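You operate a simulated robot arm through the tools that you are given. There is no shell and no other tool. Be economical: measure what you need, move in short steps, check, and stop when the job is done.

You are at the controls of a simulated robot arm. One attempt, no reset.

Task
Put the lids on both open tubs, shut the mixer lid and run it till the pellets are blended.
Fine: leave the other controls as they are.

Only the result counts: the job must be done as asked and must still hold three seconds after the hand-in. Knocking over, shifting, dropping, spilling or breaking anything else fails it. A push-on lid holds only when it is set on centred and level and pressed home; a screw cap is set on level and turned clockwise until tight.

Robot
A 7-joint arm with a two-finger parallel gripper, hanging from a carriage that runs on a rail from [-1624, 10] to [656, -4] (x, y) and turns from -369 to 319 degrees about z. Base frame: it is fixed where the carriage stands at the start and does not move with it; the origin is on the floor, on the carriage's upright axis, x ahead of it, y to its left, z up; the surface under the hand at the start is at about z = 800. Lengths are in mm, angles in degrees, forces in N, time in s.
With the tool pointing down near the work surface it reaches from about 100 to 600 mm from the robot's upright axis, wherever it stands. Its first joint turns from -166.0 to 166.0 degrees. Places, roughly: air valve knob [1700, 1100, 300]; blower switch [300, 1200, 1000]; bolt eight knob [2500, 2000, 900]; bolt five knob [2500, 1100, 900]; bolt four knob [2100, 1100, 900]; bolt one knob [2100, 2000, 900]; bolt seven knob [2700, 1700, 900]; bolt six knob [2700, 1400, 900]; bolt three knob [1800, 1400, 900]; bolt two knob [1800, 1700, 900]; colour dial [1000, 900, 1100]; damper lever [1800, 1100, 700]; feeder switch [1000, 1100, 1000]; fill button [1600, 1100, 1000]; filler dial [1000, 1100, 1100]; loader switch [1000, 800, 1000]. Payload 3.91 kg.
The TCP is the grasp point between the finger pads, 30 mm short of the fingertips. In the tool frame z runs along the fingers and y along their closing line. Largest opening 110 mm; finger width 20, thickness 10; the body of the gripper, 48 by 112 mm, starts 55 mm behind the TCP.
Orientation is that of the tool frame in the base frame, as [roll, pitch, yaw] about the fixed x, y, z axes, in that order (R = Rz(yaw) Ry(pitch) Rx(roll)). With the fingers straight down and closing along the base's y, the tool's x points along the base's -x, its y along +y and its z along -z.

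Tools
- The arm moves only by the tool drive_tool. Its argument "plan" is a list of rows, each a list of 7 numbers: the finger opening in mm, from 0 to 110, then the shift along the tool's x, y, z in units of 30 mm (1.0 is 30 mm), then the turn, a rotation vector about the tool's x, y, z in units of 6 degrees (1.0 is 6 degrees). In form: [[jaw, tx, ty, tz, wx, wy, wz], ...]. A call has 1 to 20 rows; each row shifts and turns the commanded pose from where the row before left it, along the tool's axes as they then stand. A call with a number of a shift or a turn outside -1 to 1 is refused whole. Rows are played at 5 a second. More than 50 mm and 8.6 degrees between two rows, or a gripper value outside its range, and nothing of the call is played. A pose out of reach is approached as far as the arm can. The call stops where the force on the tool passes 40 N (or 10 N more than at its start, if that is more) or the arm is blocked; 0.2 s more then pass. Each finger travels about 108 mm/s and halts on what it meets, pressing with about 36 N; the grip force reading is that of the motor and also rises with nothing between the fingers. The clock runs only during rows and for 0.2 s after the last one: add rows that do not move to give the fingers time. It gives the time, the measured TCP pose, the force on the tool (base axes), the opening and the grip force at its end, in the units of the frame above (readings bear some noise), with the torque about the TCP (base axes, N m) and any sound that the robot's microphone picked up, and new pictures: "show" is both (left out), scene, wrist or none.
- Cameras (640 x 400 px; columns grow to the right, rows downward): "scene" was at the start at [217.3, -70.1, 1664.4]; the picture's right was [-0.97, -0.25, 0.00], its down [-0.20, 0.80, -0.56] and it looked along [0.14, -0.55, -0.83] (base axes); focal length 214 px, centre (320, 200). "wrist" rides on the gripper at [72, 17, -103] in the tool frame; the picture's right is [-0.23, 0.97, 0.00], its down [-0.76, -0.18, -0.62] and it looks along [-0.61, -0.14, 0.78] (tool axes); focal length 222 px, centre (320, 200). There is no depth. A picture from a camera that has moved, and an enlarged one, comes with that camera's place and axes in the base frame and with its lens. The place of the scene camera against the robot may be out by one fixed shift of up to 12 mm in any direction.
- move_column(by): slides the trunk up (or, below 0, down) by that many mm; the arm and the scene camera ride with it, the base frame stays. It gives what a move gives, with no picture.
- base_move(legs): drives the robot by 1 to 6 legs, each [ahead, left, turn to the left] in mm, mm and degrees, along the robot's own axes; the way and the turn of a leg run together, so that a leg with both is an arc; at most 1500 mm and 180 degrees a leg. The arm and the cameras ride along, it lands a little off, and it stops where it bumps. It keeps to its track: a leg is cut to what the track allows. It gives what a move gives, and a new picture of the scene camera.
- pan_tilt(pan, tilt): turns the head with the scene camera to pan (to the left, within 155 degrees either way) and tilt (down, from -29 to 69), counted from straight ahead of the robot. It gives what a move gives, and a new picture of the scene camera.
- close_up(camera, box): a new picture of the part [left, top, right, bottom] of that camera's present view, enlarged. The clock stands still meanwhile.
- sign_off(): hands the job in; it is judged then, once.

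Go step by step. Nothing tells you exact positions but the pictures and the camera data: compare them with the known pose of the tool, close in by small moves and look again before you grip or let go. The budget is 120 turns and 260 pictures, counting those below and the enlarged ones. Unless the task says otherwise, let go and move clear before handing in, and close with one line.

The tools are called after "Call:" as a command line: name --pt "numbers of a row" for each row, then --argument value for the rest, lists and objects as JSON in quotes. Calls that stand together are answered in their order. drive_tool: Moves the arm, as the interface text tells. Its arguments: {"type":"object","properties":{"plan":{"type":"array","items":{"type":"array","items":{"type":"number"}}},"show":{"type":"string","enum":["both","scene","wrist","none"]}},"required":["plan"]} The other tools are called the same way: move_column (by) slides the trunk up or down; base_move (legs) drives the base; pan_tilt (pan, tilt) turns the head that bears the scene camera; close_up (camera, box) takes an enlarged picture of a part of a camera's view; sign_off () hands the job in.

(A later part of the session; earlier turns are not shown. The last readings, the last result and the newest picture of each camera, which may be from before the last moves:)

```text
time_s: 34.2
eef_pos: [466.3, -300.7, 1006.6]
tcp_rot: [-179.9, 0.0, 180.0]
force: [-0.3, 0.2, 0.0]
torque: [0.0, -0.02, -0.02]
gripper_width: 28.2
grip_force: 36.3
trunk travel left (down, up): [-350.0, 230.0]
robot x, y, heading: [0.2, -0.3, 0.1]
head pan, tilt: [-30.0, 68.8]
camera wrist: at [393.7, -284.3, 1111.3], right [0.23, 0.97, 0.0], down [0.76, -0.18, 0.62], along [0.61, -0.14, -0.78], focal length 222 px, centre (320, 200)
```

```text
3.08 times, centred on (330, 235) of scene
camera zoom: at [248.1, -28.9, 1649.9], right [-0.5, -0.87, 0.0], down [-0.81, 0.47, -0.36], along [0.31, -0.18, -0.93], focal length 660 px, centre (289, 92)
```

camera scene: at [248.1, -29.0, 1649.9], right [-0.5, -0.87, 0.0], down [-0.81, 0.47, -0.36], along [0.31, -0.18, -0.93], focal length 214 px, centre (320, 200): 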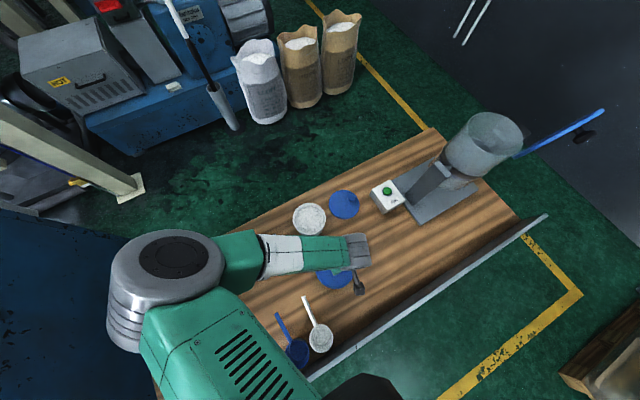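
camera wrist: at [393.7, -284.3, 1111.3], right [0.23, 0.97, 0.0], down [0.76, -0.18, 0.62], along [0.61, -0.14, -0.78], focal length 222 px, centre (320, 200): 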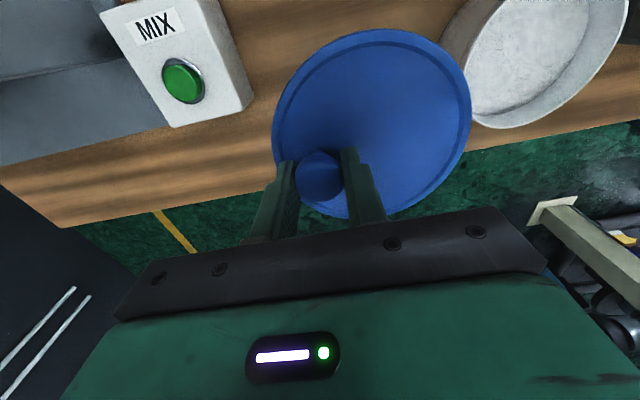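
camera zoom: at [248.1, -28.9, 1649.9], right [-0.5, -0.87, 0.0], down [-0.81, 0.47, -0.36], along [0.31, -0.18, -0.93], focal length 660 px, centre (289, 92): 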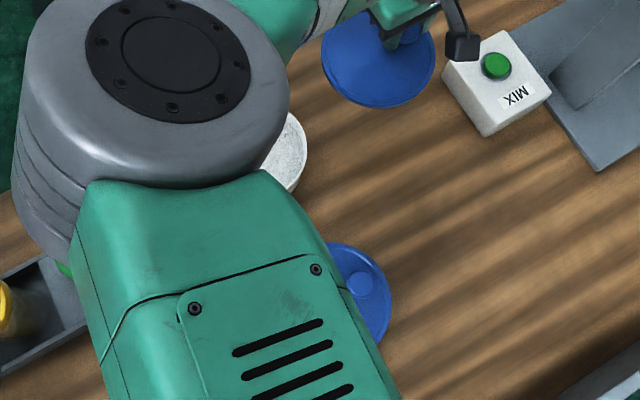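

Lid B is held level, offset about (-1, +34). I move past the tub to get an unobstructed view of tub B's rim.

Call:
drive_tool --pt "20 0 0 -1 0 0 0" --pt "20 0 0 -1 0 0 0" --pt "20 0 0 -1 0 0 0" --pt "20 0.5 1 0 0 0 0" --pt "20 0.5 1 0 0 0 0" --pt "20 0.5 1 0 0 0 0" --pt "20 0 1 0 0 0 0" --pt "20 0 1 0 0 0 0" --pt "20 0 1 0 0 0 0" --pt "20 0 1 0 0 0 0" --pt "20 0 1 0 0 0 0" --pt "20 0 1 0 0 0 0" --pt "20 0 1 0 0 0 0" --pt "20 0 1 0 0 0 0" --pt "20 0 1 0 0 0 0" --pt "20 0 0 0 0 0 0" --pt "20 0 0 0 0 0 0" --show "wrist"

Call:
close_up --camera "wrist" --box '[120, 60, 312, 180]'

Call:
close_up --camera "scene" --box '[260, 170, 420, 300]'

```text
time_s: 37.8
eef_pos: [422.3, 59.2, 1094.7]
tcp_rot: [-179.9, 0.0, -180.0]
force: [0.5, 0.5, -0.2]
torque: [-0.04, -0.01, 0.01]
gripper_width: 28.3
grip_force: 35.8
trunk travel left (down, up): [-350.0, 230.0]
robot x, y, heading: [-4.3, -0.4, 0.0]
head pan, tilt: [-30.0, 68.8]
camera wrist: at [348.8, 76.8, 1199.9], right [0.23, 0.97, 0.0], down [0.76, -0.18, 0.62], along [0.61, -0.14, -0.78], focal length 222 px, centre (320, 200)
```

wrist: 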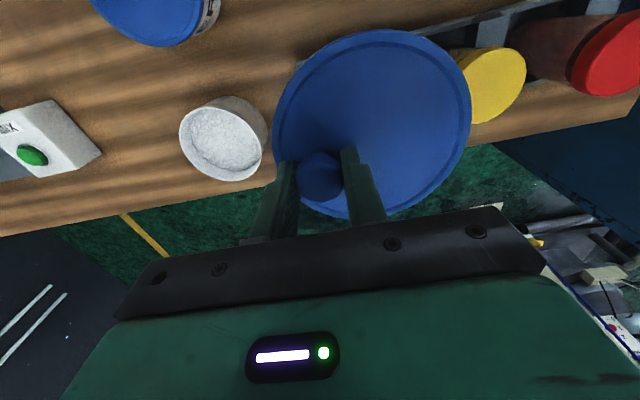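

```text
3.33 times, centred on (216, 120) of wrist
camera zoom: at [348.8, 76.8, 1199.9], right [0.23, 0.97, 0.0], down [0.76, -0.18, 0.62], along [0.61, -0.14, -0.78], focal length 740 px, centre (667, 467)
```

zoom: 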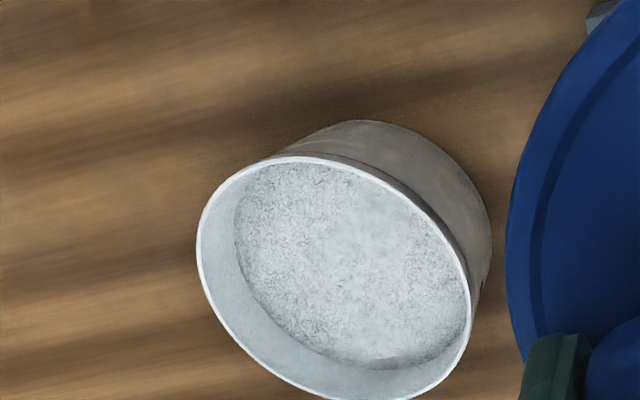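

```text
3.08 times, centred on (340, 235) of scene
camera zoom: at [248.0, -28.9, 1649.9], right [-0.5, -0.87, 0.0], down [-0.81, 0.47, -0.36], along [0.31, -0.18, -0.93], focal length 660 px, centre (258, 92)
```

zoom: 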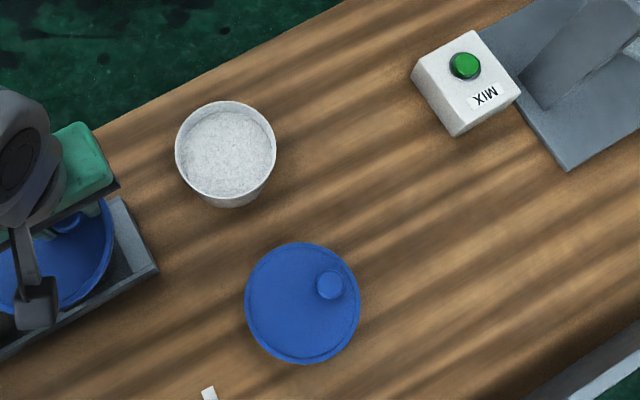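

Tub B's rim works out at about (462, -104, 883). Moving the lid over it and lowering.

Call:
drive_tool --pt "20 -0.5 -1 0 0 0 0" --pt "20 -0.5 -1 0 0 0 0" --pt "20 -0.33 -1 0 0 0 0" --pt "20 0 -1 0 0 0 0" --pt "20 0 -1 0 0 0 0" --pt "20 0 -1 0 0 0 0" --pt "20 0 -0.58 0 0 0 0" --pt "20 0 0 1 0 0 0" --pt "20 0 0 1 0 0 0" --pt "20 0 0 1 0 0 0" --pt "20 0 0 1 0 0 0" --pt "20 0 0 1 0 0 0" --pt "20 0 0 0 0 0 0" --pt "20 0 0 0 0 0 0" --show "none"

Call:
close_up --camera "scene" --box '[260, 170, 420, 300]'

```text
time_s: 40.8
eef_pos: [461.8, -137.0, 947.4]
tcp_rot: [-179.8, -0.1, -180.0]
force: [0.6, 0.2, 0.0]
torque: [-0.03, -0.01, 0.01]
gripper_width: 28.2
grip_force: 36.1
trunk travel left (down, up): [-350.0, 230.0]
robot x, y, heading: [-2.8, -2.2, 0.0]
head pan, tilt: [-30.0, 68.8]
```

```text
3.08 times, centred on (340, 235) of scene
camera zoom: at [248.0, -29.0, 1649.9], right [-0.5, -0.87, 0.0], down [-0.81, 0.47, -0.36], along [0.31, -0.18, -0.93], focal length 660 px, centre (258, 92)
```

zoom: 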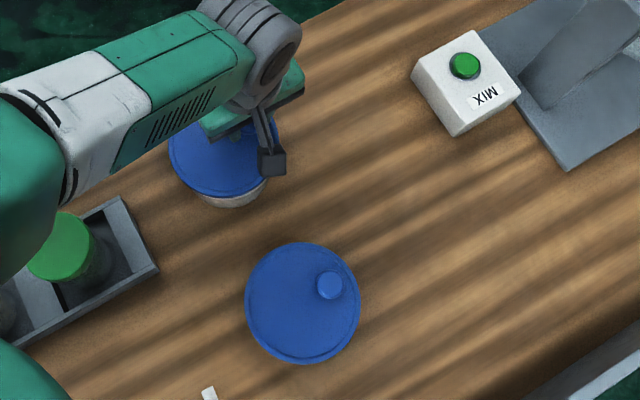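

Call:
drive_tool --pt "20 -0.02 -0.02 0.5 0 0 0" --pt "20 0 0 0.3 0 0 0" --pt "20 0 0 0.1 0 0 0" --pt "20 0 0 0.1 0 0 0" --pt "20 0 0 0 0 0 0" --show "none"

```text
time_s: 42.0
eef_pos: [461.9, -138.6, 917.5]
tcp_rot: [-179.9, -0.1, 180.0]
force: [1.1, -0.2, -1.0]
torque: [-0.01, -0.05, 0.01]
gripper_width: 28.4
grip_force: 36.1
trunk travel left (down, up): [-350.0, 230.0]
robot x, y, heading: [0.8, 0.7, -0.3]
head pan, tilt: [-30.0, 68.8]
```

Call:
drive_tool --pt "20 0 0 0.1 0 0 0" --pt "20 0 0 0.1 0 0 0" --pt "20 0 0 0 0 0 0" --show "none"

```text
time_s: 42.4
eef_pos: [462.3, -139.1, 917.2]
tcp_rot: [-179.8, -0.1, 180.0]
force: [-8.1, 4.6, 20.7]
torque: [0.16, 0.13, 0.03]
gripper_width: 28.3
grip_force: 35.9
trunk travel left (down, up): [-350.0, 230.0]
robot x, y, heading: [1.0, 0.4, 0.0]
head pan, tilt: [-30.0, 68.8]
heard: snap
stopped in row 2: the force on the tool passed its limit at 47 N (the readings are from after the stop); the commanded pose is now the measured one
```

Snap heard for lid B too. Release, raise, then press its centre and look.

Call:
drive_tool --pt "20 0 0 -0.03 0 0 0" --pt "40 0 0 0 0 0 0" --pt "50 0 0 0 0 0 0" --pt "50 0 0 -1 0 0 0" --pt "50 0 0 -1 0 0 0" --pt "0 0 1 0 0 0 0" --pt "0 0 0.13 0 0 0 0" --pt "0 0 0 1 0 0 0" --pt "0 0 0 0.7 0 0 0" --pt "0 0 0 0.1 0 0 0" --pt "0 0 0 0.1 0 0 0" --pt "0 0 0 0.1 0 0 0" --pt "0 0 0 0.1 0 0 0" --pt "0 0 0 0.1 0 0 0" --pt "0 0 0 0.1 0 0 0" --show "none"

Call:
drive_tool --pt "0 0 0 -1 0 0 0" --pt "0 0 0 -1 0 0 0" --pt "0 0 0 -1 0 0 0" --pt "0 0 0 -1 0 0 0" --pt "0 1 -1 -0.5 0 0 0" --pt "0 1 -1 0 0 0 0" --pt "0 1 -1 0 0 0 0" --pt "0 1 -1 0 0 0 0" --pt "0 0 -1 0 0 0 0" --pt "0 0 0 0 0 0 0"

Call:
close_up --camera "scene" --box '[260, 170, 420, 300]'

Call:
close_up --camera "wrist" --box '[300, 0, 540, 150]'

```text
time_s: 45.4
eef_pos: [462.2, -105.9, 915.9]
tcp_rot: [-179.9, 0.0, -179.9]
force: [-8.9, 3.8, 25.0]
torque: [0.13, 0.28, -0.01]
gripper_width: 0.2
grip_force: 35.7
trunk travel left (down, up): [-350.0, 230.0]
robot x, y, heading: [-1.4, -1.3, -0.1]
head pan, tilt: [-30.0, 68.8]
stopped in row 14: the force on the tool passed its limit at 47 N (the readings are from after the stop); the commanded pose is now the measured one
```

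```text
time_s: 47.6
eef_pos: [341.4, -254.8, 1049.1]
tcp_rot: [-179.9, 0.0, 180.0]
force: [-0.3, -0.3, 0.3]
torque: [0.0, -0.01, 0.0]
gripper_width: 0.1
grip_force: 36.3
trunk travel left (down, up): [-350.0, 230.0]
robot x, y, heading: [3.1, 2.8, -0.3]
head pan, tilt: [-30.0, 68.8]
camera scene: at [247.6, -29.0, 1649.9], right [-0.5, -0.87, 0.0], down [-0.81, 0.47, -0.36], along [0.31, -0.18, -0.93], focal length 214 px, centre (320, 200)
camera wrist: at [269.6, -239.3, 1152.9], right [0.23, 0.97, 0.0], down [0.76, -0.18, 0.62], along [0.61, -0.14, -0.78], focal length 222 px, centre (320, 200)
```

scene: 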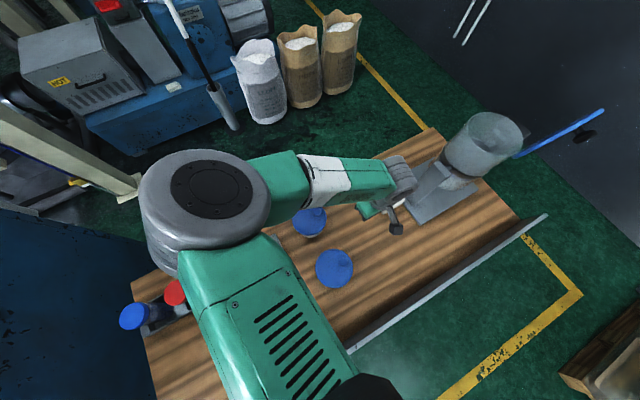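
wrist: 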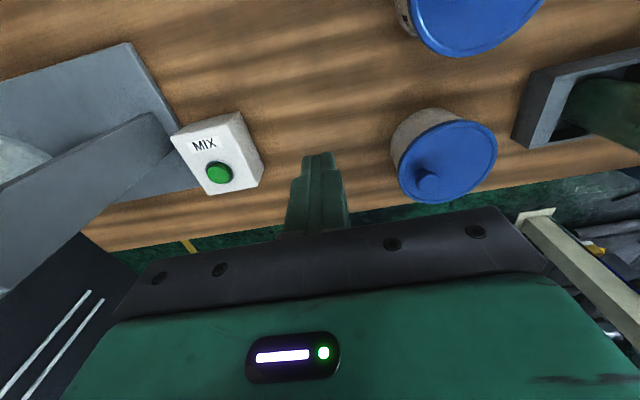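

```text
3.08 times, centred on (340, 235) of scene
camera zoom: at [247.6, -29.0, 1649.9], right [-0.5, -0.87, 0.0], down [-0.81, 0.47, -0.36], along [0.31, -0.18, -0.93], focal length 660 px, centre (258, 92)
```

zoom: 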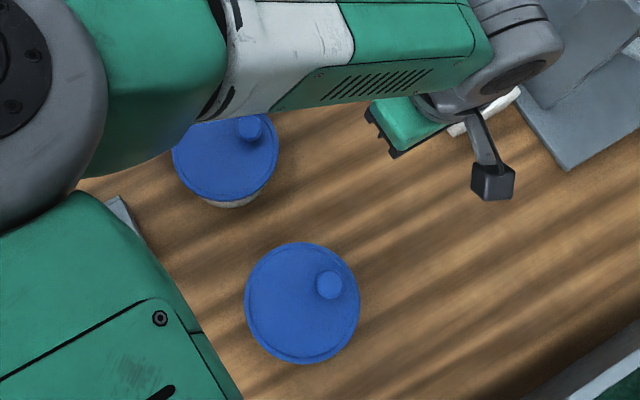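

```text
2.67 times, centred on (420, 75) of wrist
camera zoom: at [269.6, -239.3, 1152.9], right [0.23, 0.97, 0.0], down [0.76, -0.18, 0.62], along [0.61, -0.14, -0.78], focal length 592 px, centre (53, 533)
```

zoom: 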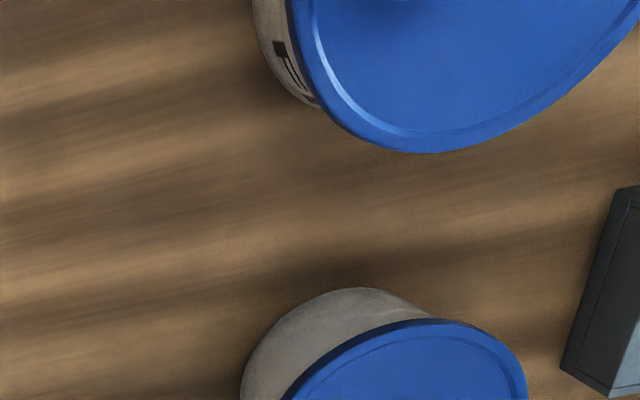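

Both tub lids are on and level. Now I look at the mixer lid, which seems hinged on the -x side with its disc standing upright near (250, -642, 1254).

Call:
pan_tilt --pan -85 --tilt 38

Call:
drive_tool --pt "0 1 -1 0 0 0 0" --pt "0 1 -1 -0.5 0 0 0" --pt "0 1 0 -1 0 0 0" --pt "0 1 0 -1 0 0 0" --pt "0 1 0 -1 0 0 0" --pt "0 1 0 -1 0 0 0" --pt "0 0 0 -1 0 0 0" --pt "0 0 0 -1 0 0 0" --pt "0 0 0 -1 0 0 0" --pt "0 0 0 -1 0 0 0" --pt "0 0 0 -1 0 0 0" --pt "0 0 0 0 0 0 0"

```text
time_s: 48.9
eef_pos: [341.8, -255.3, 1048.8]
tcp_rot: [-179.9, 0.0, -180.0]
force: [-0.1, 0.0, 0.5]
torque: [0.0, -0.01, 0.01]
gripper_width: 0.0
grip_force: 35.7
trunk travel left (down, up): [-350.0, 230.0]
robot x, y, heading: [0.1, -0.2, -0.1]
head pan, tilt: [-85.0, 38.0]
camera scene: at [206.8, -86.9, 1689.0], right [-1.0, -0.09, 0.0], down [-0.05, 0.61, -0.79], along [0.07, -0.78, -0.62], focal length 214 px, centre (320, 200)
```

scene: 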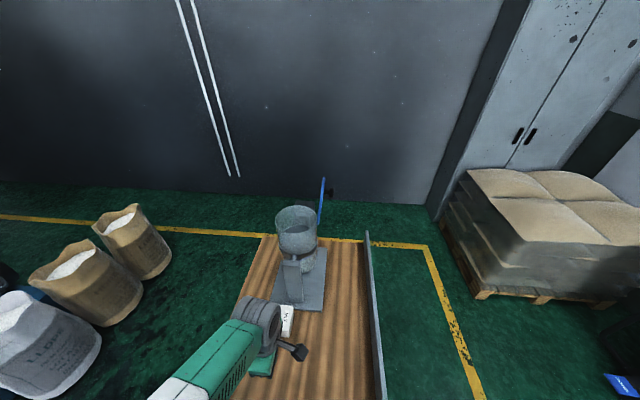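

```text
time_s: 51.5
eef_pos: [164.0, -314.0, 1333.9]
tcp_rot: [-179.9, 0.0, -179.9]
force: [0.5, -1.1, 0.3]
torque: [-0.01, 0.0, -0.02]
gripper_width: 0.0
grip_force: 35.7
trunk travel left (down, up): [-350.0, 230.0]
robot x, y, heading: [2.6, -3.7, 0.1]
head pan, tilt: [-85.0, 38.0]
camera scene: at [206.8, -87.0, 1689.0], right [-1.0, -0.09, 0.0], down [-0.05, 0.61, -0.79], along [0.07, -0.79, -0.62], focal length 214 px, centre (320, 200)
camera wrist: at [89.7, -297.2, 1438.3], right [0.23, 0.97, 0.0], down [0.76, -0.18, 0.62], along [0.61, -0.14, -0.78], focal length 222 px, centre (320, 200)
```

scene: 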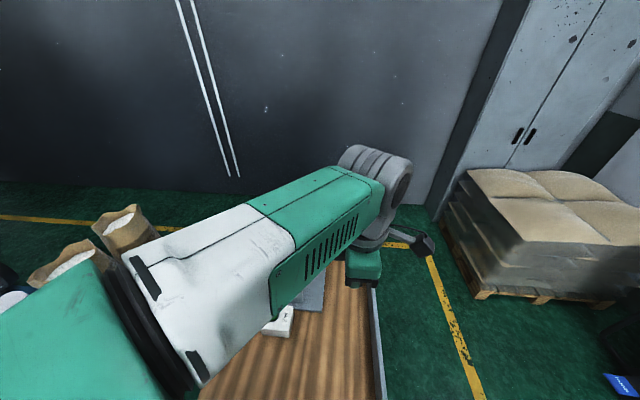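
wrist: 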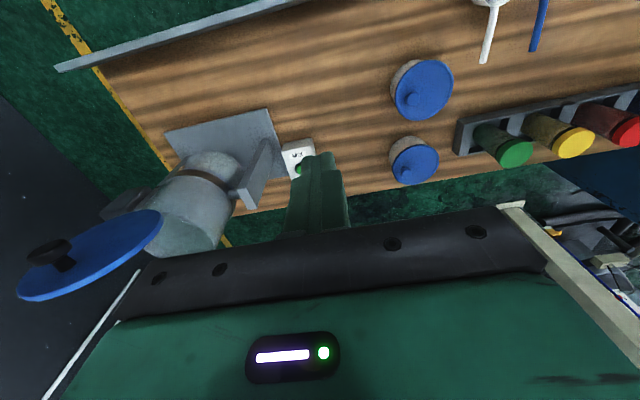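

The lid stands nearly vertical, hinged at the drum's -x edge near (262, -645, 1130), knob facing -x. I'll turn the tool to point horizontally along -y and sweep the lid over; first the yaw.

Call:
drive_tool --pt "0 0 0 0 0 0 -1" --pt "0 0 0 0 0 0 -1" --pt "0 0 0 0 0 0 -1" --pt "0 0 0 0 0 0 -1" --pt "0 0 0 0 0 0 -1" --pt "0 0 0 0 0 0 -1" --pt "0 0 0 0 0 0 -1" --pt "0 0 0 0 0 0 -1" --pt "0 0 0 0 0 0 -1" --pt "0 0 0 0 0 0 -1" --pt "0 0 0 0 0 0 -1" --pt "0 0 0 0 0 0 -1" --pt "0 0 0 0 0 0 -1" --pt "0 0 0 0 0 0 -1" --pt "0 0 0 0 0 0 -1" --pt "0 0 0 0 0 0 0"

```text
time_s: 54.9
eef_pos: [150.0, -315.5, 1319.0]
tcp_rot: [173.2, -0.6, -89.8]
force: [0.2, 0.8, 1.1]
torque: [0.0, 0.0, 0.0]
gripper_width: 0.0
grip_force: 36.7
trunk travel left (down, up): [-350.0, 230.0]
robot x, y, heading: [2.4, -0.8, -0.1]
head pan, tilt: [-85.0, 38.0]
camera scene: at [206.7, -87.0, 1689.0], right [-1.0, -0.09, 0.0], down [-0.05, 0.61, -0.79], along [0.07, -0.79, -0.62], focal length 214 px, centre (320, 200)
camera wrist: at [145.6, -388.0, 1426.0], right [-0.97, 0.23, 0.11], down [0.25, 0.77, 0.59], along [0.05, 0.6, -0.8], focal length 222 px, centre (320, 200)
```

scene: 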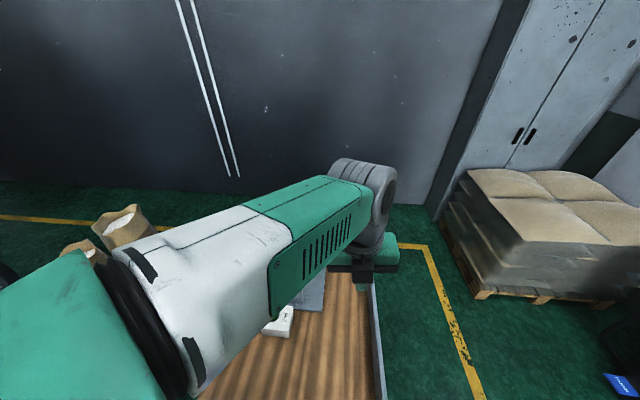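
wrist: 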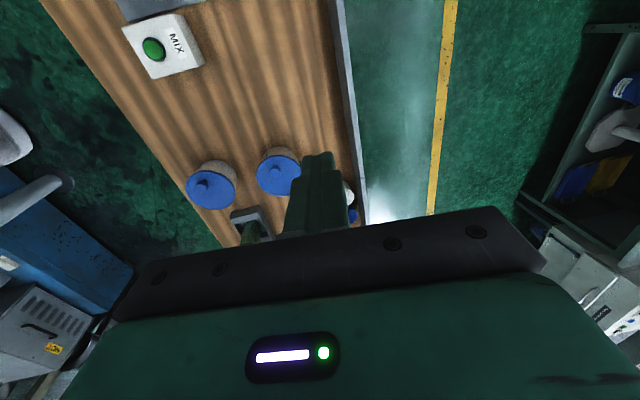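

Call:
drive_tool --pt "0 1 0 0 0 0 0" --pt "0 1 0 0 0 0 0" --pt "0 1 0 0 0 0 0" --pt "0 1 0 0 0 0 0" --pt "0 0.5 0 0 0 1 0" --pt "0 0 0 0 0 1 0" --pt "0 0 0 0 0 1 0" --pt "0 0 0 0 0 1 0" --pt "0 0 0 0 0 1 0" --pt "0 0 0 0 0 1 0" --pt "0 0 0 0 0 1 0" --pt "0 0 0 0 0 0 0"

```text
time_s: 57.5
eef_pos: [163.4, -452.1, 1334.8]
tcp_rot: [179.9, -42.3, -90.0]
force: [0.3, -0.1, 1.0]
torque: [0.0, 0.02, 0.02]
gripper_width: 0.0
grip_force: 36.0
trunk travel left (down, up): [-350.0, 230.0]
robot x, y, heading: [-1.8, -2.0, -0.0]
head pan, tilt: [-85.0, 38.0]
camera scene: at [206.7, -86.9, 1689.0], right [-1.0, -0.09, 0.0], down [-0.05, 0.61, -0.79], along [0.07, -0.79, -0.62], focal length 214 px, centre (320, 200)
camera wrist: at [145.4, -435.7, 1461.5], right [-0.97, 0.17, -0.15], down [0.18, 0.98, -0.05], along [0.14, -0.08, -0.99], focal length 222 px, centre (320, 200)
```

scene: 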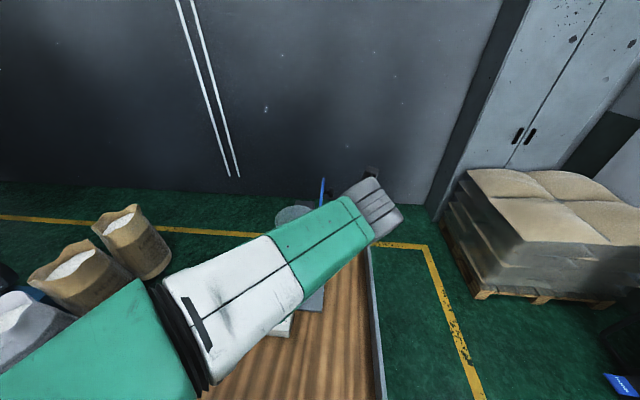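
wrist: 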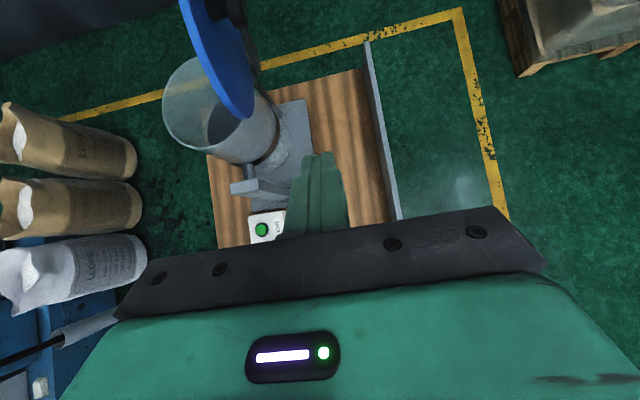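

Call:
drive_tool --pt "0 0 0 0 0 1 0" --pt "0 0 0 0 0 1 0" --pt "0 0 0 0 0 1 0" --pt "0 0 0 0 0 1 0" --pt "0 0 0 0 0 1 0" --pt "0 0 0 0 0 1 0" --pt "0 0 0 0 0 1 0" --pt "0 0 0 0 0 0.95 0" --pt "0 0 0 0 0 0 0"

Call:
close_up --camera "wrist" --box '[120, 0, 440, 240]'

Call:
close_up --camera "scene" --box '[240, 150, 440, 275]'

```text
time_s: 59.5
eef_pos: [162.2, -450.4, 1336.7]
tcp_rot: [-174.7, -89.9, -95.3]
force: [-0.1, -0.8, 0.1]
torque: [-0.02, -0.04, -0.01]
gripper_width: 0.0
grip_force: 35.8
trunk travel left (down, up): [-350.0, 230.0]
robot x, y, heading: [0.2, 3.2, 0.0]
head pan, tilt: [-85.0, 38.0]
camera scene: at [206.7, -87.0, 1689.0], right [-1.0, -0.09, 0.0], down [-0.05, 0.61, -0.79], along [0.07, -0.79, -0.62], focal length 214 px, centre (320, 200)
camera wrist: at [145.2, -347.8, 1409.4], right [-0.97, 0.0, -0.23], down [0.18, 0.62, -0.76], along [0.14, -0.78, -0.61], focal length 222 px, centre (320, 200)
```

scene: 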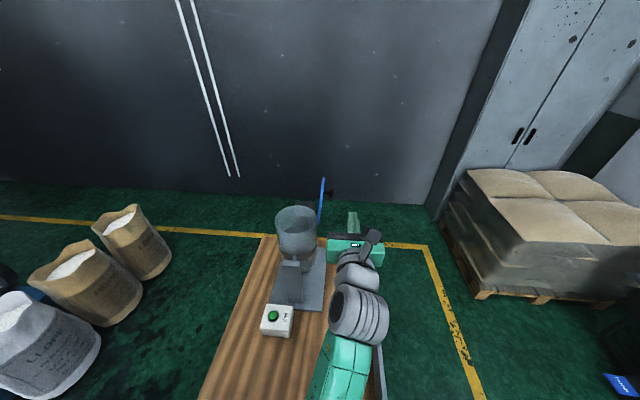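
wrist: 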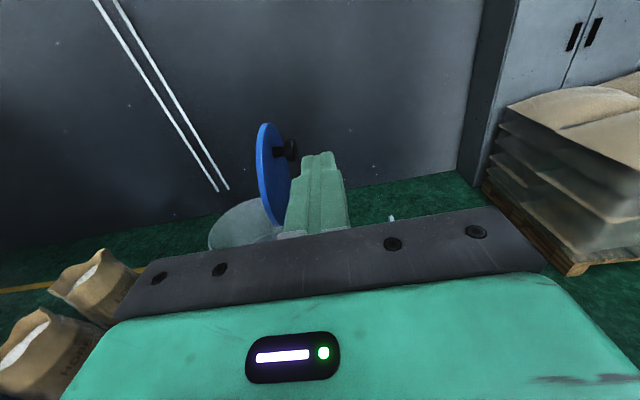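

```text
1.67 times, centred on (280, 120) of wrist
camera zoom: at [145.2, -347.8, 1409.4], right [-0.97, 0.0, -0.23], down [0.18, 0.62, -0.76], along [0.14, -0.78, -0.61], focal length 370 px, centre (387, 333)
```

zoom: 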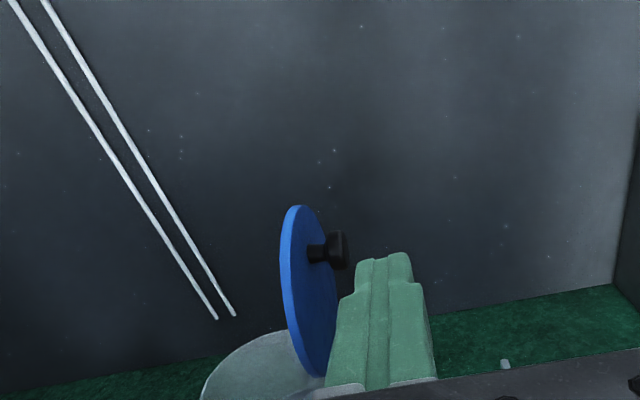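

```text
3.20 times, centred on (340, 212) of scene
camera zoom: at [206.7, -87.0, 1689.0], right [-1.0, -0.09, 0.0], down [-0.05, 0.61, -0.79], along [0.07, -0.79, -0.62], focal length 686 px, centre (256, 160)
```

zoom: 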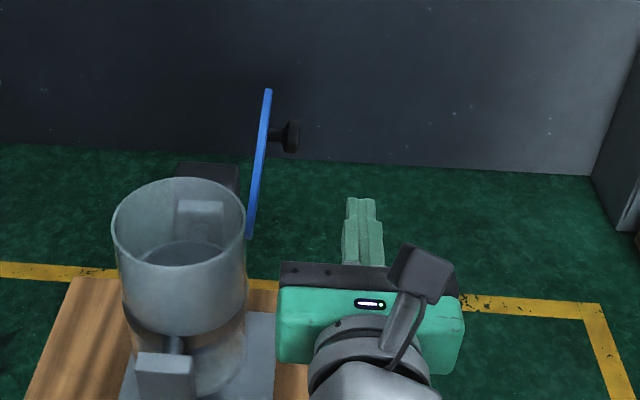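

Clear geometry: hinge about (267, -675, 1118), knob at (223, -675, 1263). I bring the closed fingers beside the lid's outer face, just short of the knob.

Call:
drive_tool --pt "0 -1 -1 0 0 0 0" --pt "0 -1 -0.67 0 0 0 0" --pt "0 -0.5 0 1 0 0 0" --pt "0 0 0 1 0 0 0" --pt "0 0 0 1 0 0 0" --pt "0 0 0 1 0 0 0" --pt "0 0 0 1 0 0 0" --pt "0 0 0 0 0 0 0"

Call:
close_up --camera "wrist" --box '[160, 60, 400, 240]'

Call:
close_up --camera "scene" --box '[240, 150, 440, 275]'

```text
time_s: 61.2
eef_pos: [212.6, -599.7, 1259.1]
tcp_rot: [175.8, -89.8, -85.7]
force: [2.0, 3.7, -2.0]
torque: [0.06, -0.01, 0.09]
gripper_width: 0.4
grip_force: 36.0
trunk travel left (down, up): [-350.0, 230.0]
robot x, y, heading: [1.7, 0.6, 0.2]
head pan, tilt: [-85.0, 38.0]
camera scene: at [206.8, -86.6, 1688.9], right [-1.0, -0.09, 0.0], down [-0.05, 0.61, -0.79], along [0.07, -0.78, -0.62], focal length 214 px, centre (320, 200)
camera wrist: at [195.5, -497.4, 1332.0], right [-0.97, 0.0, -0.23], down [0.18, 0.63, -0.76], along [0.14, -0.78, -0.61], focal length 222 px, centre (320, 200)
```

scene: 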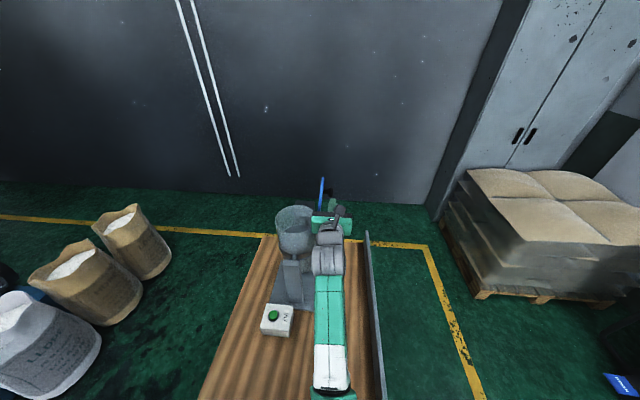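
wrist: 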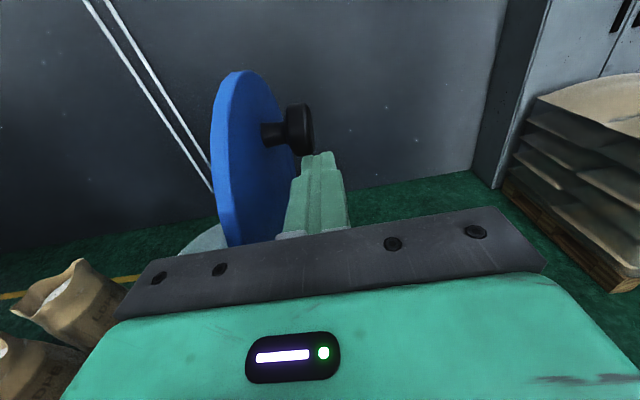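

```text
2.22 times, centred on (280, 150) of wrist
camera zoom: at [195.5, -497.4, 1332.0], right [-0.97, 0.0, -0.23], down [0.18, 0.63, -0.76], along [0.14, -0.78, -0.61], focal length 494 px, centre (409, 311)
```

zoom: 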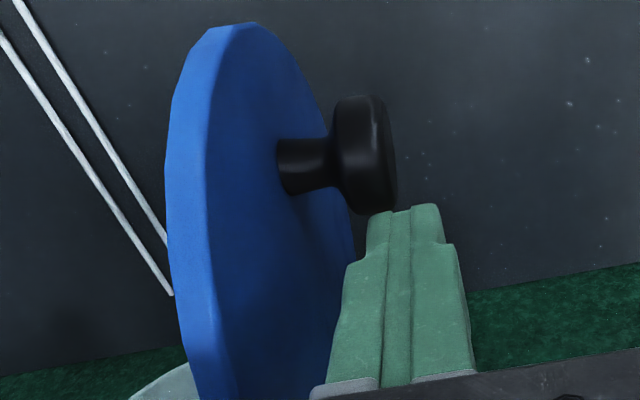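

```text
3.20 times, centred on (340, 212) of scene
camera zoom: at [206.8, -86.6, 1688.9], right [-1.0, -0.09, 0.0], down [-0.05, 0.61, -0.79], along [0.07, -0.78, -0.62], focal length 686 px, centre (256, 160)
```

zoom: 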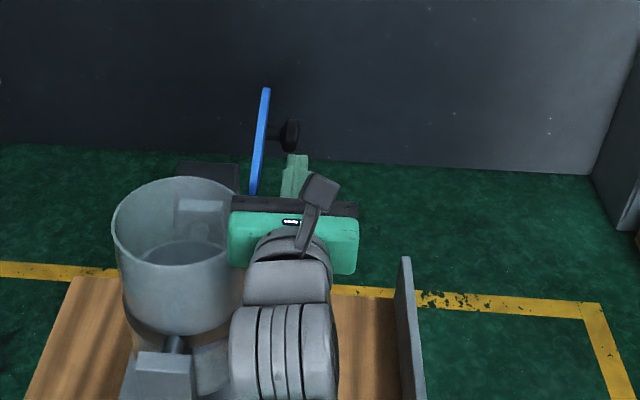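

Call:
drive_tool --pt "0 0 0 -0.4 0 0 0" --pt "0 0 -0.35 0 0 0 0" --pt "0 0 -0.35 0 0 0 0" --pt "0 0.05 -0.4 0 0 0 0" --pt "0 0.05 -0.4 0 0 0 0" --pt "0 0 -0.4 0 0 0 0" --pt "0 0 -0.4 0 0 0 0" --pt "0 -0.1 -0.4 0 0 0 0" --pt "0 -0.1 -0.37 0 0 0 0" --pt "0 0 0 0 0 0 0"

Call:
close_up --camera "scene" --box '[240, 150, 440, 275]'

```text
time_s: 63.5
eef_pos: [305.4, -587.2, 1256.9]
tcp_rot: [-177.6, -89.7, -92.2]
force: [0.7, 0.4, -0.3]
torque: [0.02, 0.02, -0.02]
gripper_width: 0.1
grip_force: 36.2
trunk travel left (down, up): [-350.0, 230.0]
robot x, y, heading: [0.2, -1.0, -0.0]
head pan, tilt: [-85.0, 38.0]
camera scene: at [206.8, -87.0, 1689.0], right [-1.0, -0.09, 0.0], down [-0.05, 0.61, -0.79], along [0.07, -0.79, -0.62], focal length 214 px, centre (320, 200)
camera wrist: at [287.9, -484.3, 1330.0], right [-0.97, 0.0, -0.23], down [0.18, 0.63, -0.76], along [0.14, -0.78, -0.61], focal length 222 px, centre (320, 200)
```

scene: 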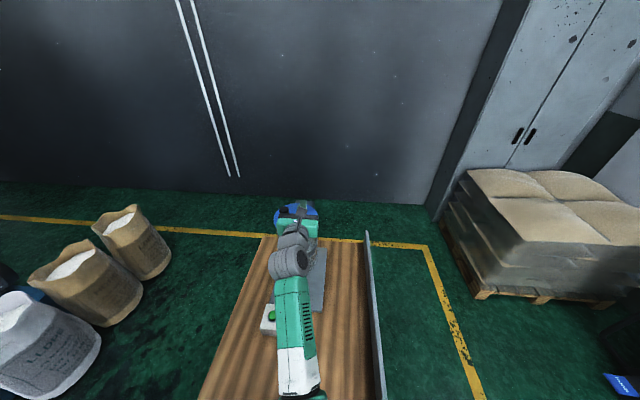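
wrist: 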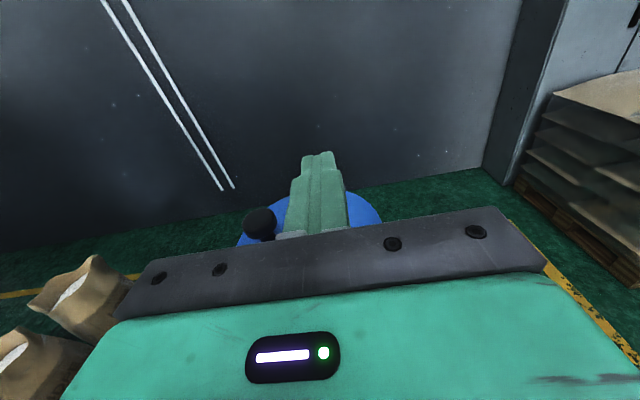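

```text
3.20 times, centred on (340, 212) of scene
camera zoom: at [206.8, -87.0, 1689.0], right [-1.0, -0.09, 0.0], down [-0.05, 0.61, -0.79], along [0.07, -0.79, -0.62], focal length 686 px, centre (256, 160)
```

zoom: 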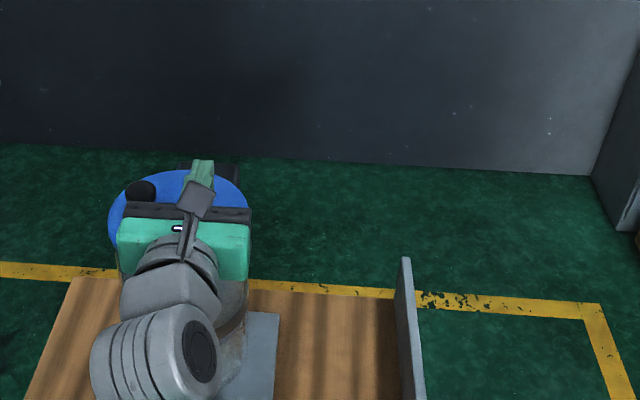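

The lid has swung over onto the drum. I back off to look.

Call:
drive_tool --pt "0 0 0 -1 0 0 0" --pt "0 0 0 -1 0 0 0" --pt "0 0 1 -1 0 0 0" --pt "0 0 1 -1 0 0 0" --pt "0 0 1 0 0 0 0" --pt "0 0 1 0 0 0 0" --pt "0 0 1 0 0 0 0" --pt "0 0 0 0 0 0 0"

Call:
close_up --camera "scene" --box '[240, 180, 400, 360]'

Call:
close_up --camera "wrist" --box '[120, 60, 360, 260]'

```text
time_s: 65.2
eef_pos: [152.0, -469.8, 1256.2]
tcp_rot: [-179.9, -89.8, -90.0]
force: [0.0, 0.2, 0.3]
torque: [-0.03, 0.04, 0.01]
gripper_width: 0.2
grip_force: 35.8
trunk travel left (down, up): [-350.0, 230.0]
robot x, y, heading: [-2.1, -0.0, 0.2]
head pan, tilt: [-85.0, 38.0]
camera scene: at [206.7, -86.9, 1689.0], right [-1.0, -0.09, 0.0], down [-0.05, 0.61, -0.79], along [0.07, -0.79, -0.62], focal length 214 px, centre (320, 200)
camera wrist: at [136.2, -366.8, 1330.3], right [-0.97, 0.0, -0.23], down [0.18, 0.63, -0.76], along [0.14, -0.78, -0.61], focal length 222 px, centre (320, 200)
```

scene: 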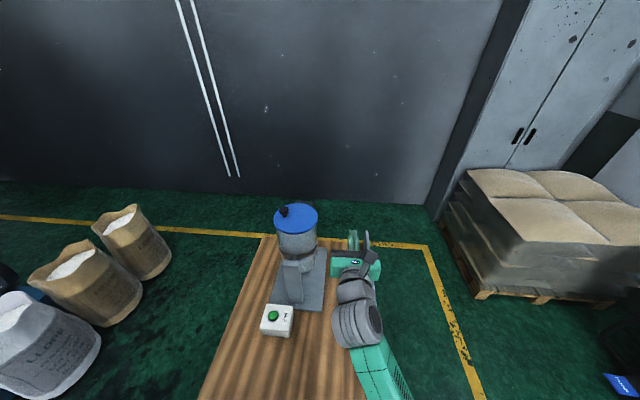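
wrist: 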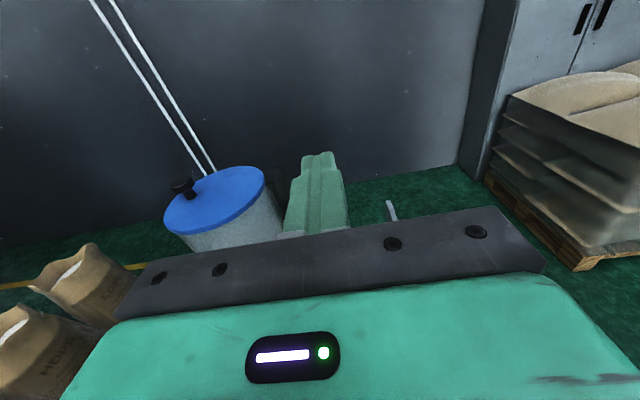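

```text
2.22 times, centred on (320, 270) of scene
camera zoom: at [206.7, -86.9, 1689.0], right [-1.0, -0.09, 0.0], down [-0.05, 0.61, -0.79], along [0.07, -0.79, -0.62], focal length 477 px, centre (320, 44)
```

zoom: 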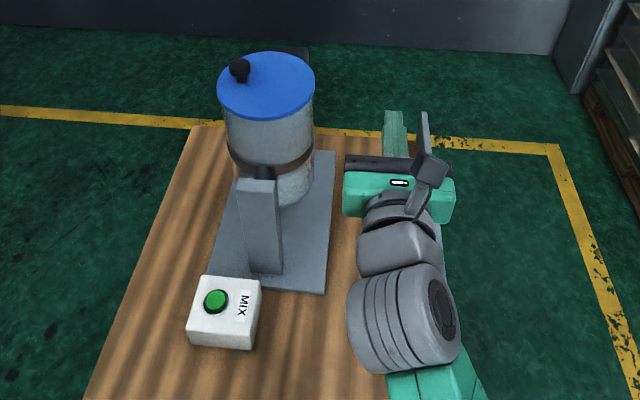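

```text
2.00 times, centred on (240, 160) of wrist
camera zoom: at [136.2, -366.8, 1330.3], right [-0.97, 0.0, -0.23], down [0.18, 0.63, -0.76], along [0.14, -0.78, -0.61], focal length 444 px, centre (480, 280)
```

zoom: 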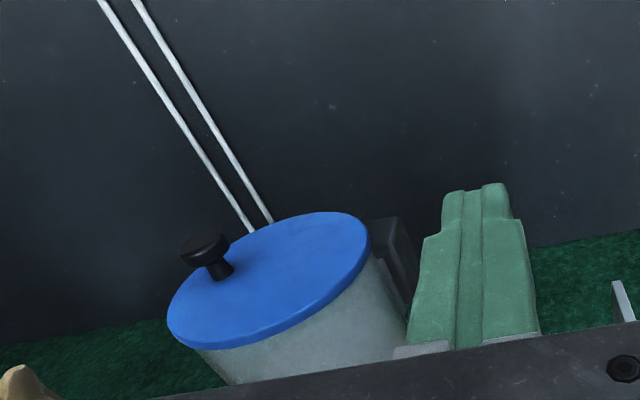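

The lid is shut flush. I tilt the tool back down and restore the yaw, then go for the button at about (407, -426, 865).

Call:
drive_tool --pt "0 1 0 0 0 0 0" --pt "0 1 0 0 0 0 0" --pt "0 0.7 0 0 0 0 0" --pt "0 0 0 0 0 -1 0" --pt "0 0 0 0 0 -1 0" --pt "0 0 0 0 0 -1 0" --pt "0 0 0 0 0 -1 0" --pt "0 0 0 0 0 -1 0" --pt "0 0 0 0 0 -1 0" --pt "0 0 0 0 0 -1 0" --pt "0 0 0 0 0 -1 0" --pt "0 0 0 0 0 -1 0" --pt "0 0 0 0 0 -1 0" --pt "0 0 0 0 0 -1 0" --pt "0 0 0 0 0 -1 0" --pt "0 0 0 0 0 -1 0" --pt "0 0 0 0 0 -1 0" --pt "0 0 0 0 0 -1 0" --pt "0 0 0 0 0 0 0" --show "none"

Call:
drive_tool --pt "0 -0.5 0 0 0 0 1" --pt "0 0 0 0 0 0 1" --pt "0 0 0 0 0 0 1" --pt "0 0 0 0 0 0 1" --pt "0 0 0 0 0 0 1" --pt "0 0 0 0 0 0 1" --pt "0 0 0 0 0 0 1" --pt "0 0 0 0 0 0 1" --pt "0 0 0 0 0 0 1" --pt "0 0 0 0 0 0 1" --pt "0 0 0 0 0 0 1" --pt "0 0 0 0 0 0 1" --pt "0 0 0 0 0 0 1" --pt "0 0 0 0 0 0 1" --pt "0 0 0 0 0 0 1" --pt "0 0 0 0 0 0 0"

```text
time_s: 69.2
eef_pos: [154.9, -469.2, 1339.4]
tcp_rot: [179.9, 0.3, -89.9]
force: [0.5, 0.5, 0.1]
torque: [-0.03, -0.01, 0.01]
gripper_width: 0.0
grip_force: 36.2
trunk travel left (down, up): [-350.0, 230.0]
robot x, y, heading: [-1.8, -1.1, -0.1]
head pan, tilt: [-85.0, 38.0]
```

```text
time_s: 72.7
eef_pos: [155.2, -453.9, 1338.3]
tcp_rot: [179.8, 0.0, 180.0]
force: [-0.1, -0.3, -0.7]
torque: [0.0, 0.01, 0.05]
gripper_width: 0.1
grip_force: 35.8
trunk travel left (down, up): [-350.0, 230.0]
robot x, y, heading: [3.7, -0.5, -0.1]
head pan, tilt: [-85.0, 38.0]
camera scene: at [206.7, -87.0, 1689.0], right [-1.0, -0.09, 0.0], down [-0.05, 0.61, -0.79], along [0.07, -0.79, -0.62], focal length 214 px, centre (320, 200)
camera wrist: at [82.2, -437.1, 1442.6], right [0.23, 0.97, 0.0], down [0.76, -0.18, 0.62], along [0.61, -0.14, -0.78], focal length 222 px, centre (320, 200)
```

scene: 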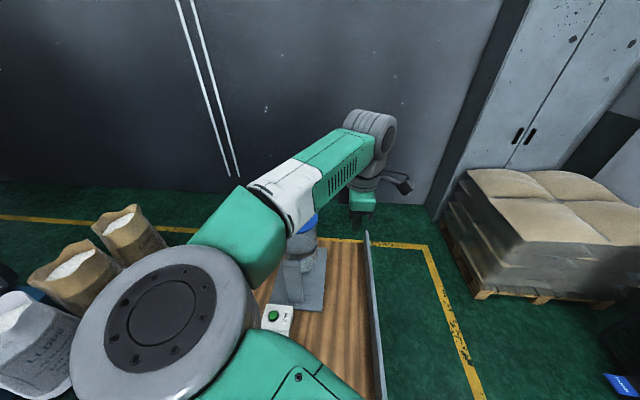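
wrist: 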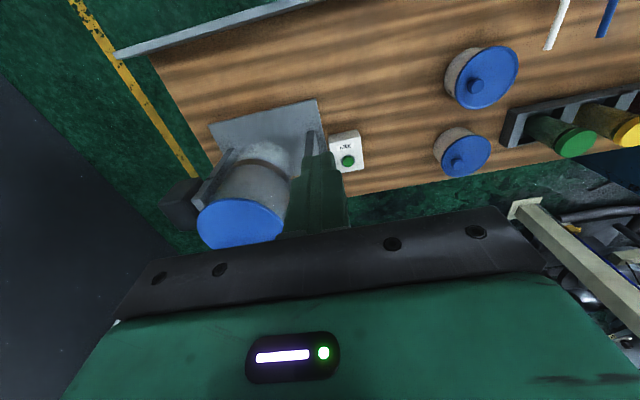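

Call:
drive_tool --pt "0 -1 0.9 0 0 0 0" --pt "0 -1 0 0 0 0 0" --pt "0 -1 0 0 0 0 0" --pt "0 -1 0 0 0 0 0" --pt "0 -1 0 0 0 0 0" --pt "0 -1 0 1 0 0 0" --pt "0 -1 0 1 0 0 0" --pt "0 -1 0 1 0 0 0" --pt "0 -0.4 0 1 0 0 0" --pt "0 0 0 1 0 0 0" --pt "0 0 0 1 0 0 0" --pt "0 0 0 1 0 0 0" --pt "0 0 0 1 0 0 0" --pt "0 0 0 1 0 0 0" --pt "0 0 0 1 0 0 0" --pt "0 0 0 1 0 0 0" --pt "0 0 0 0 0 0 0"

Call:
close_up --camera "wrist" --box '[200, 0, 440, 200]'

```text
time_s: 76.2
eef_pos: [405.7, -423.8, 1009.7]
tcp_rot: [179.8, 0.0, 179.9]
force: [0.0, 0.1, 0.2]
torque: [-0.02, 0.05, 0.03]
gripper_width: 0.4
grip_force: 36.2
trunk travel left (down, up): [-350.0, 230.0]
robot x, y, heading: [2.4, -1.2, 0.1]
head pan, tilt: [-85.0, 38.0]
camera scene: at [206.7, -86.9, 1689.0], right [-1.0, -0.09, 0.0], down [-0.05, 0.61, -0.79], along [0.07, -0.79, -0.62], focal length 214 px, centre (320, 200)
camera wrist: at [334.1, -407.8, 1113.7], right [0.23, 0.97, 0.0], down [0.76, -0.18, 0.62], along [0.61, -0.14, -0.78], focal length 222 px, centre (320, 200)
```

scene: 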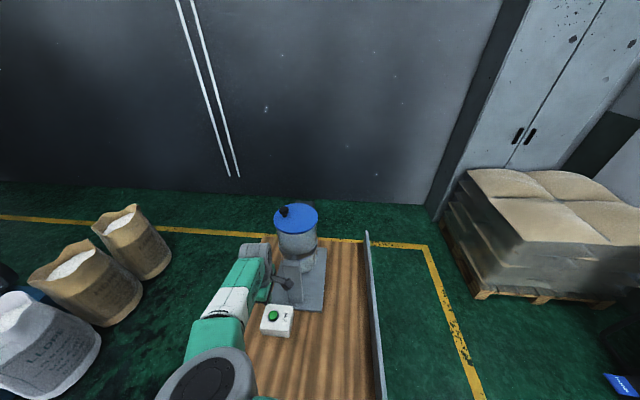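
wrist: 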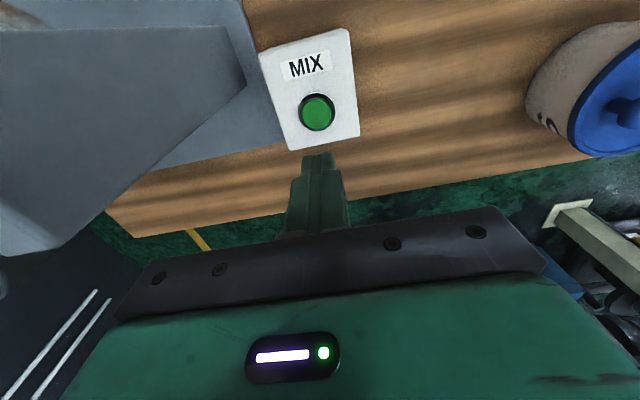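

```text
2.00 times, centred on (320, 100) of wrist
camera zoom: at [334.1, -407.8, 1113.7], right [0.23, 0.97, 0.0], down [0.76, -0.18, 0.62], along [0.61, -0.14, -0.78], focal length 444 px, centre (320, 400)
```

zoom: 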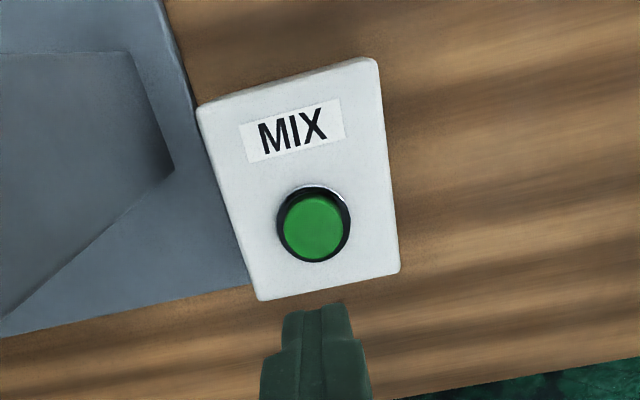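

Call:
drive_tool --pt "0 -0.16 -0.12 1 0 0 0" --pt "0 0 0 1 0 0 0" --pt "0 0 0 1 0 0 0" --pt "0 0 0 0.4 0 0 0" --pt "0 0 0 0.1 0 0 0" --pt "0 0 0 0.1 0 0 0" --pt "0 0 0 0 0 0 0"

Call:
close_up --camera "wrist" --box '[200, 40, 440, 200]'

```text
time_s: 77.8
eef_pos: [411.6, -429.2, 900.9]
tcp_rot: [179.8, 0.0, 180.0]
force: [0.5, 0.5, 1.2]
torque: [0.03, 0.03, -0.01]
gripper_width: 0.1
grip_force: 35.3
trunk travel left (down, up): [-350.0, 230.0]
robot x, y, heading: [0.6, -0.7, 0.0]
head pan, tilt: [-85.0, 38.0]
heard: click
camera scene: at [206.8, -87.0, 1689.1], right [-1.0, -0.09, 0.0], down [-0.05, 0.61, -0.79], along [0.07, -0.79, -0.62], focal length 214 px, centre (320, 200)
camera wrist: at [338.9, -413.6, 1004.3], right [0.23, 0.97, 0.0], down [0.76, -0.18, 0.62], along [0.61, -0.14, -0.78], focal length 222 px, centre (320, 200)
```

scene: 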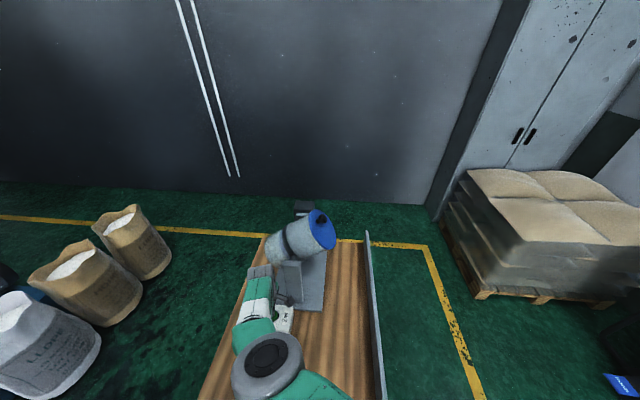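
wrist: 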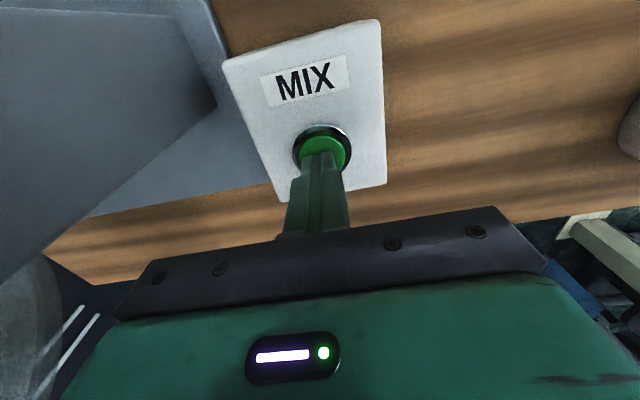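

```text
2.50 times, centred on (320, 120) of wrist
camera zoom: at [338.9, -413.6, 1004.3], right [0.23, 0.97, 0.0], down [0.76, -0.18, 0.62], along [0.61, -0.14, -0.78], focal length 555 px, centre (320, 400)
```

zoom: 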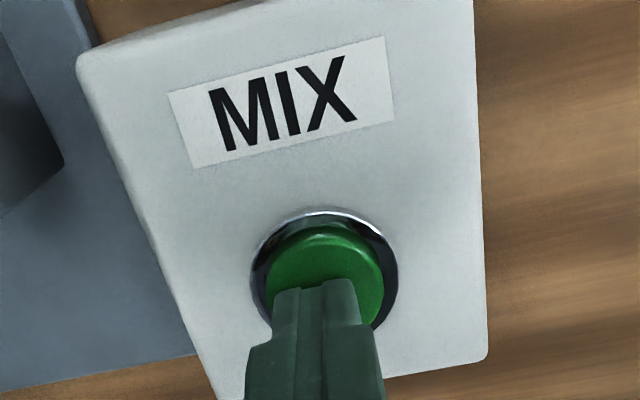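

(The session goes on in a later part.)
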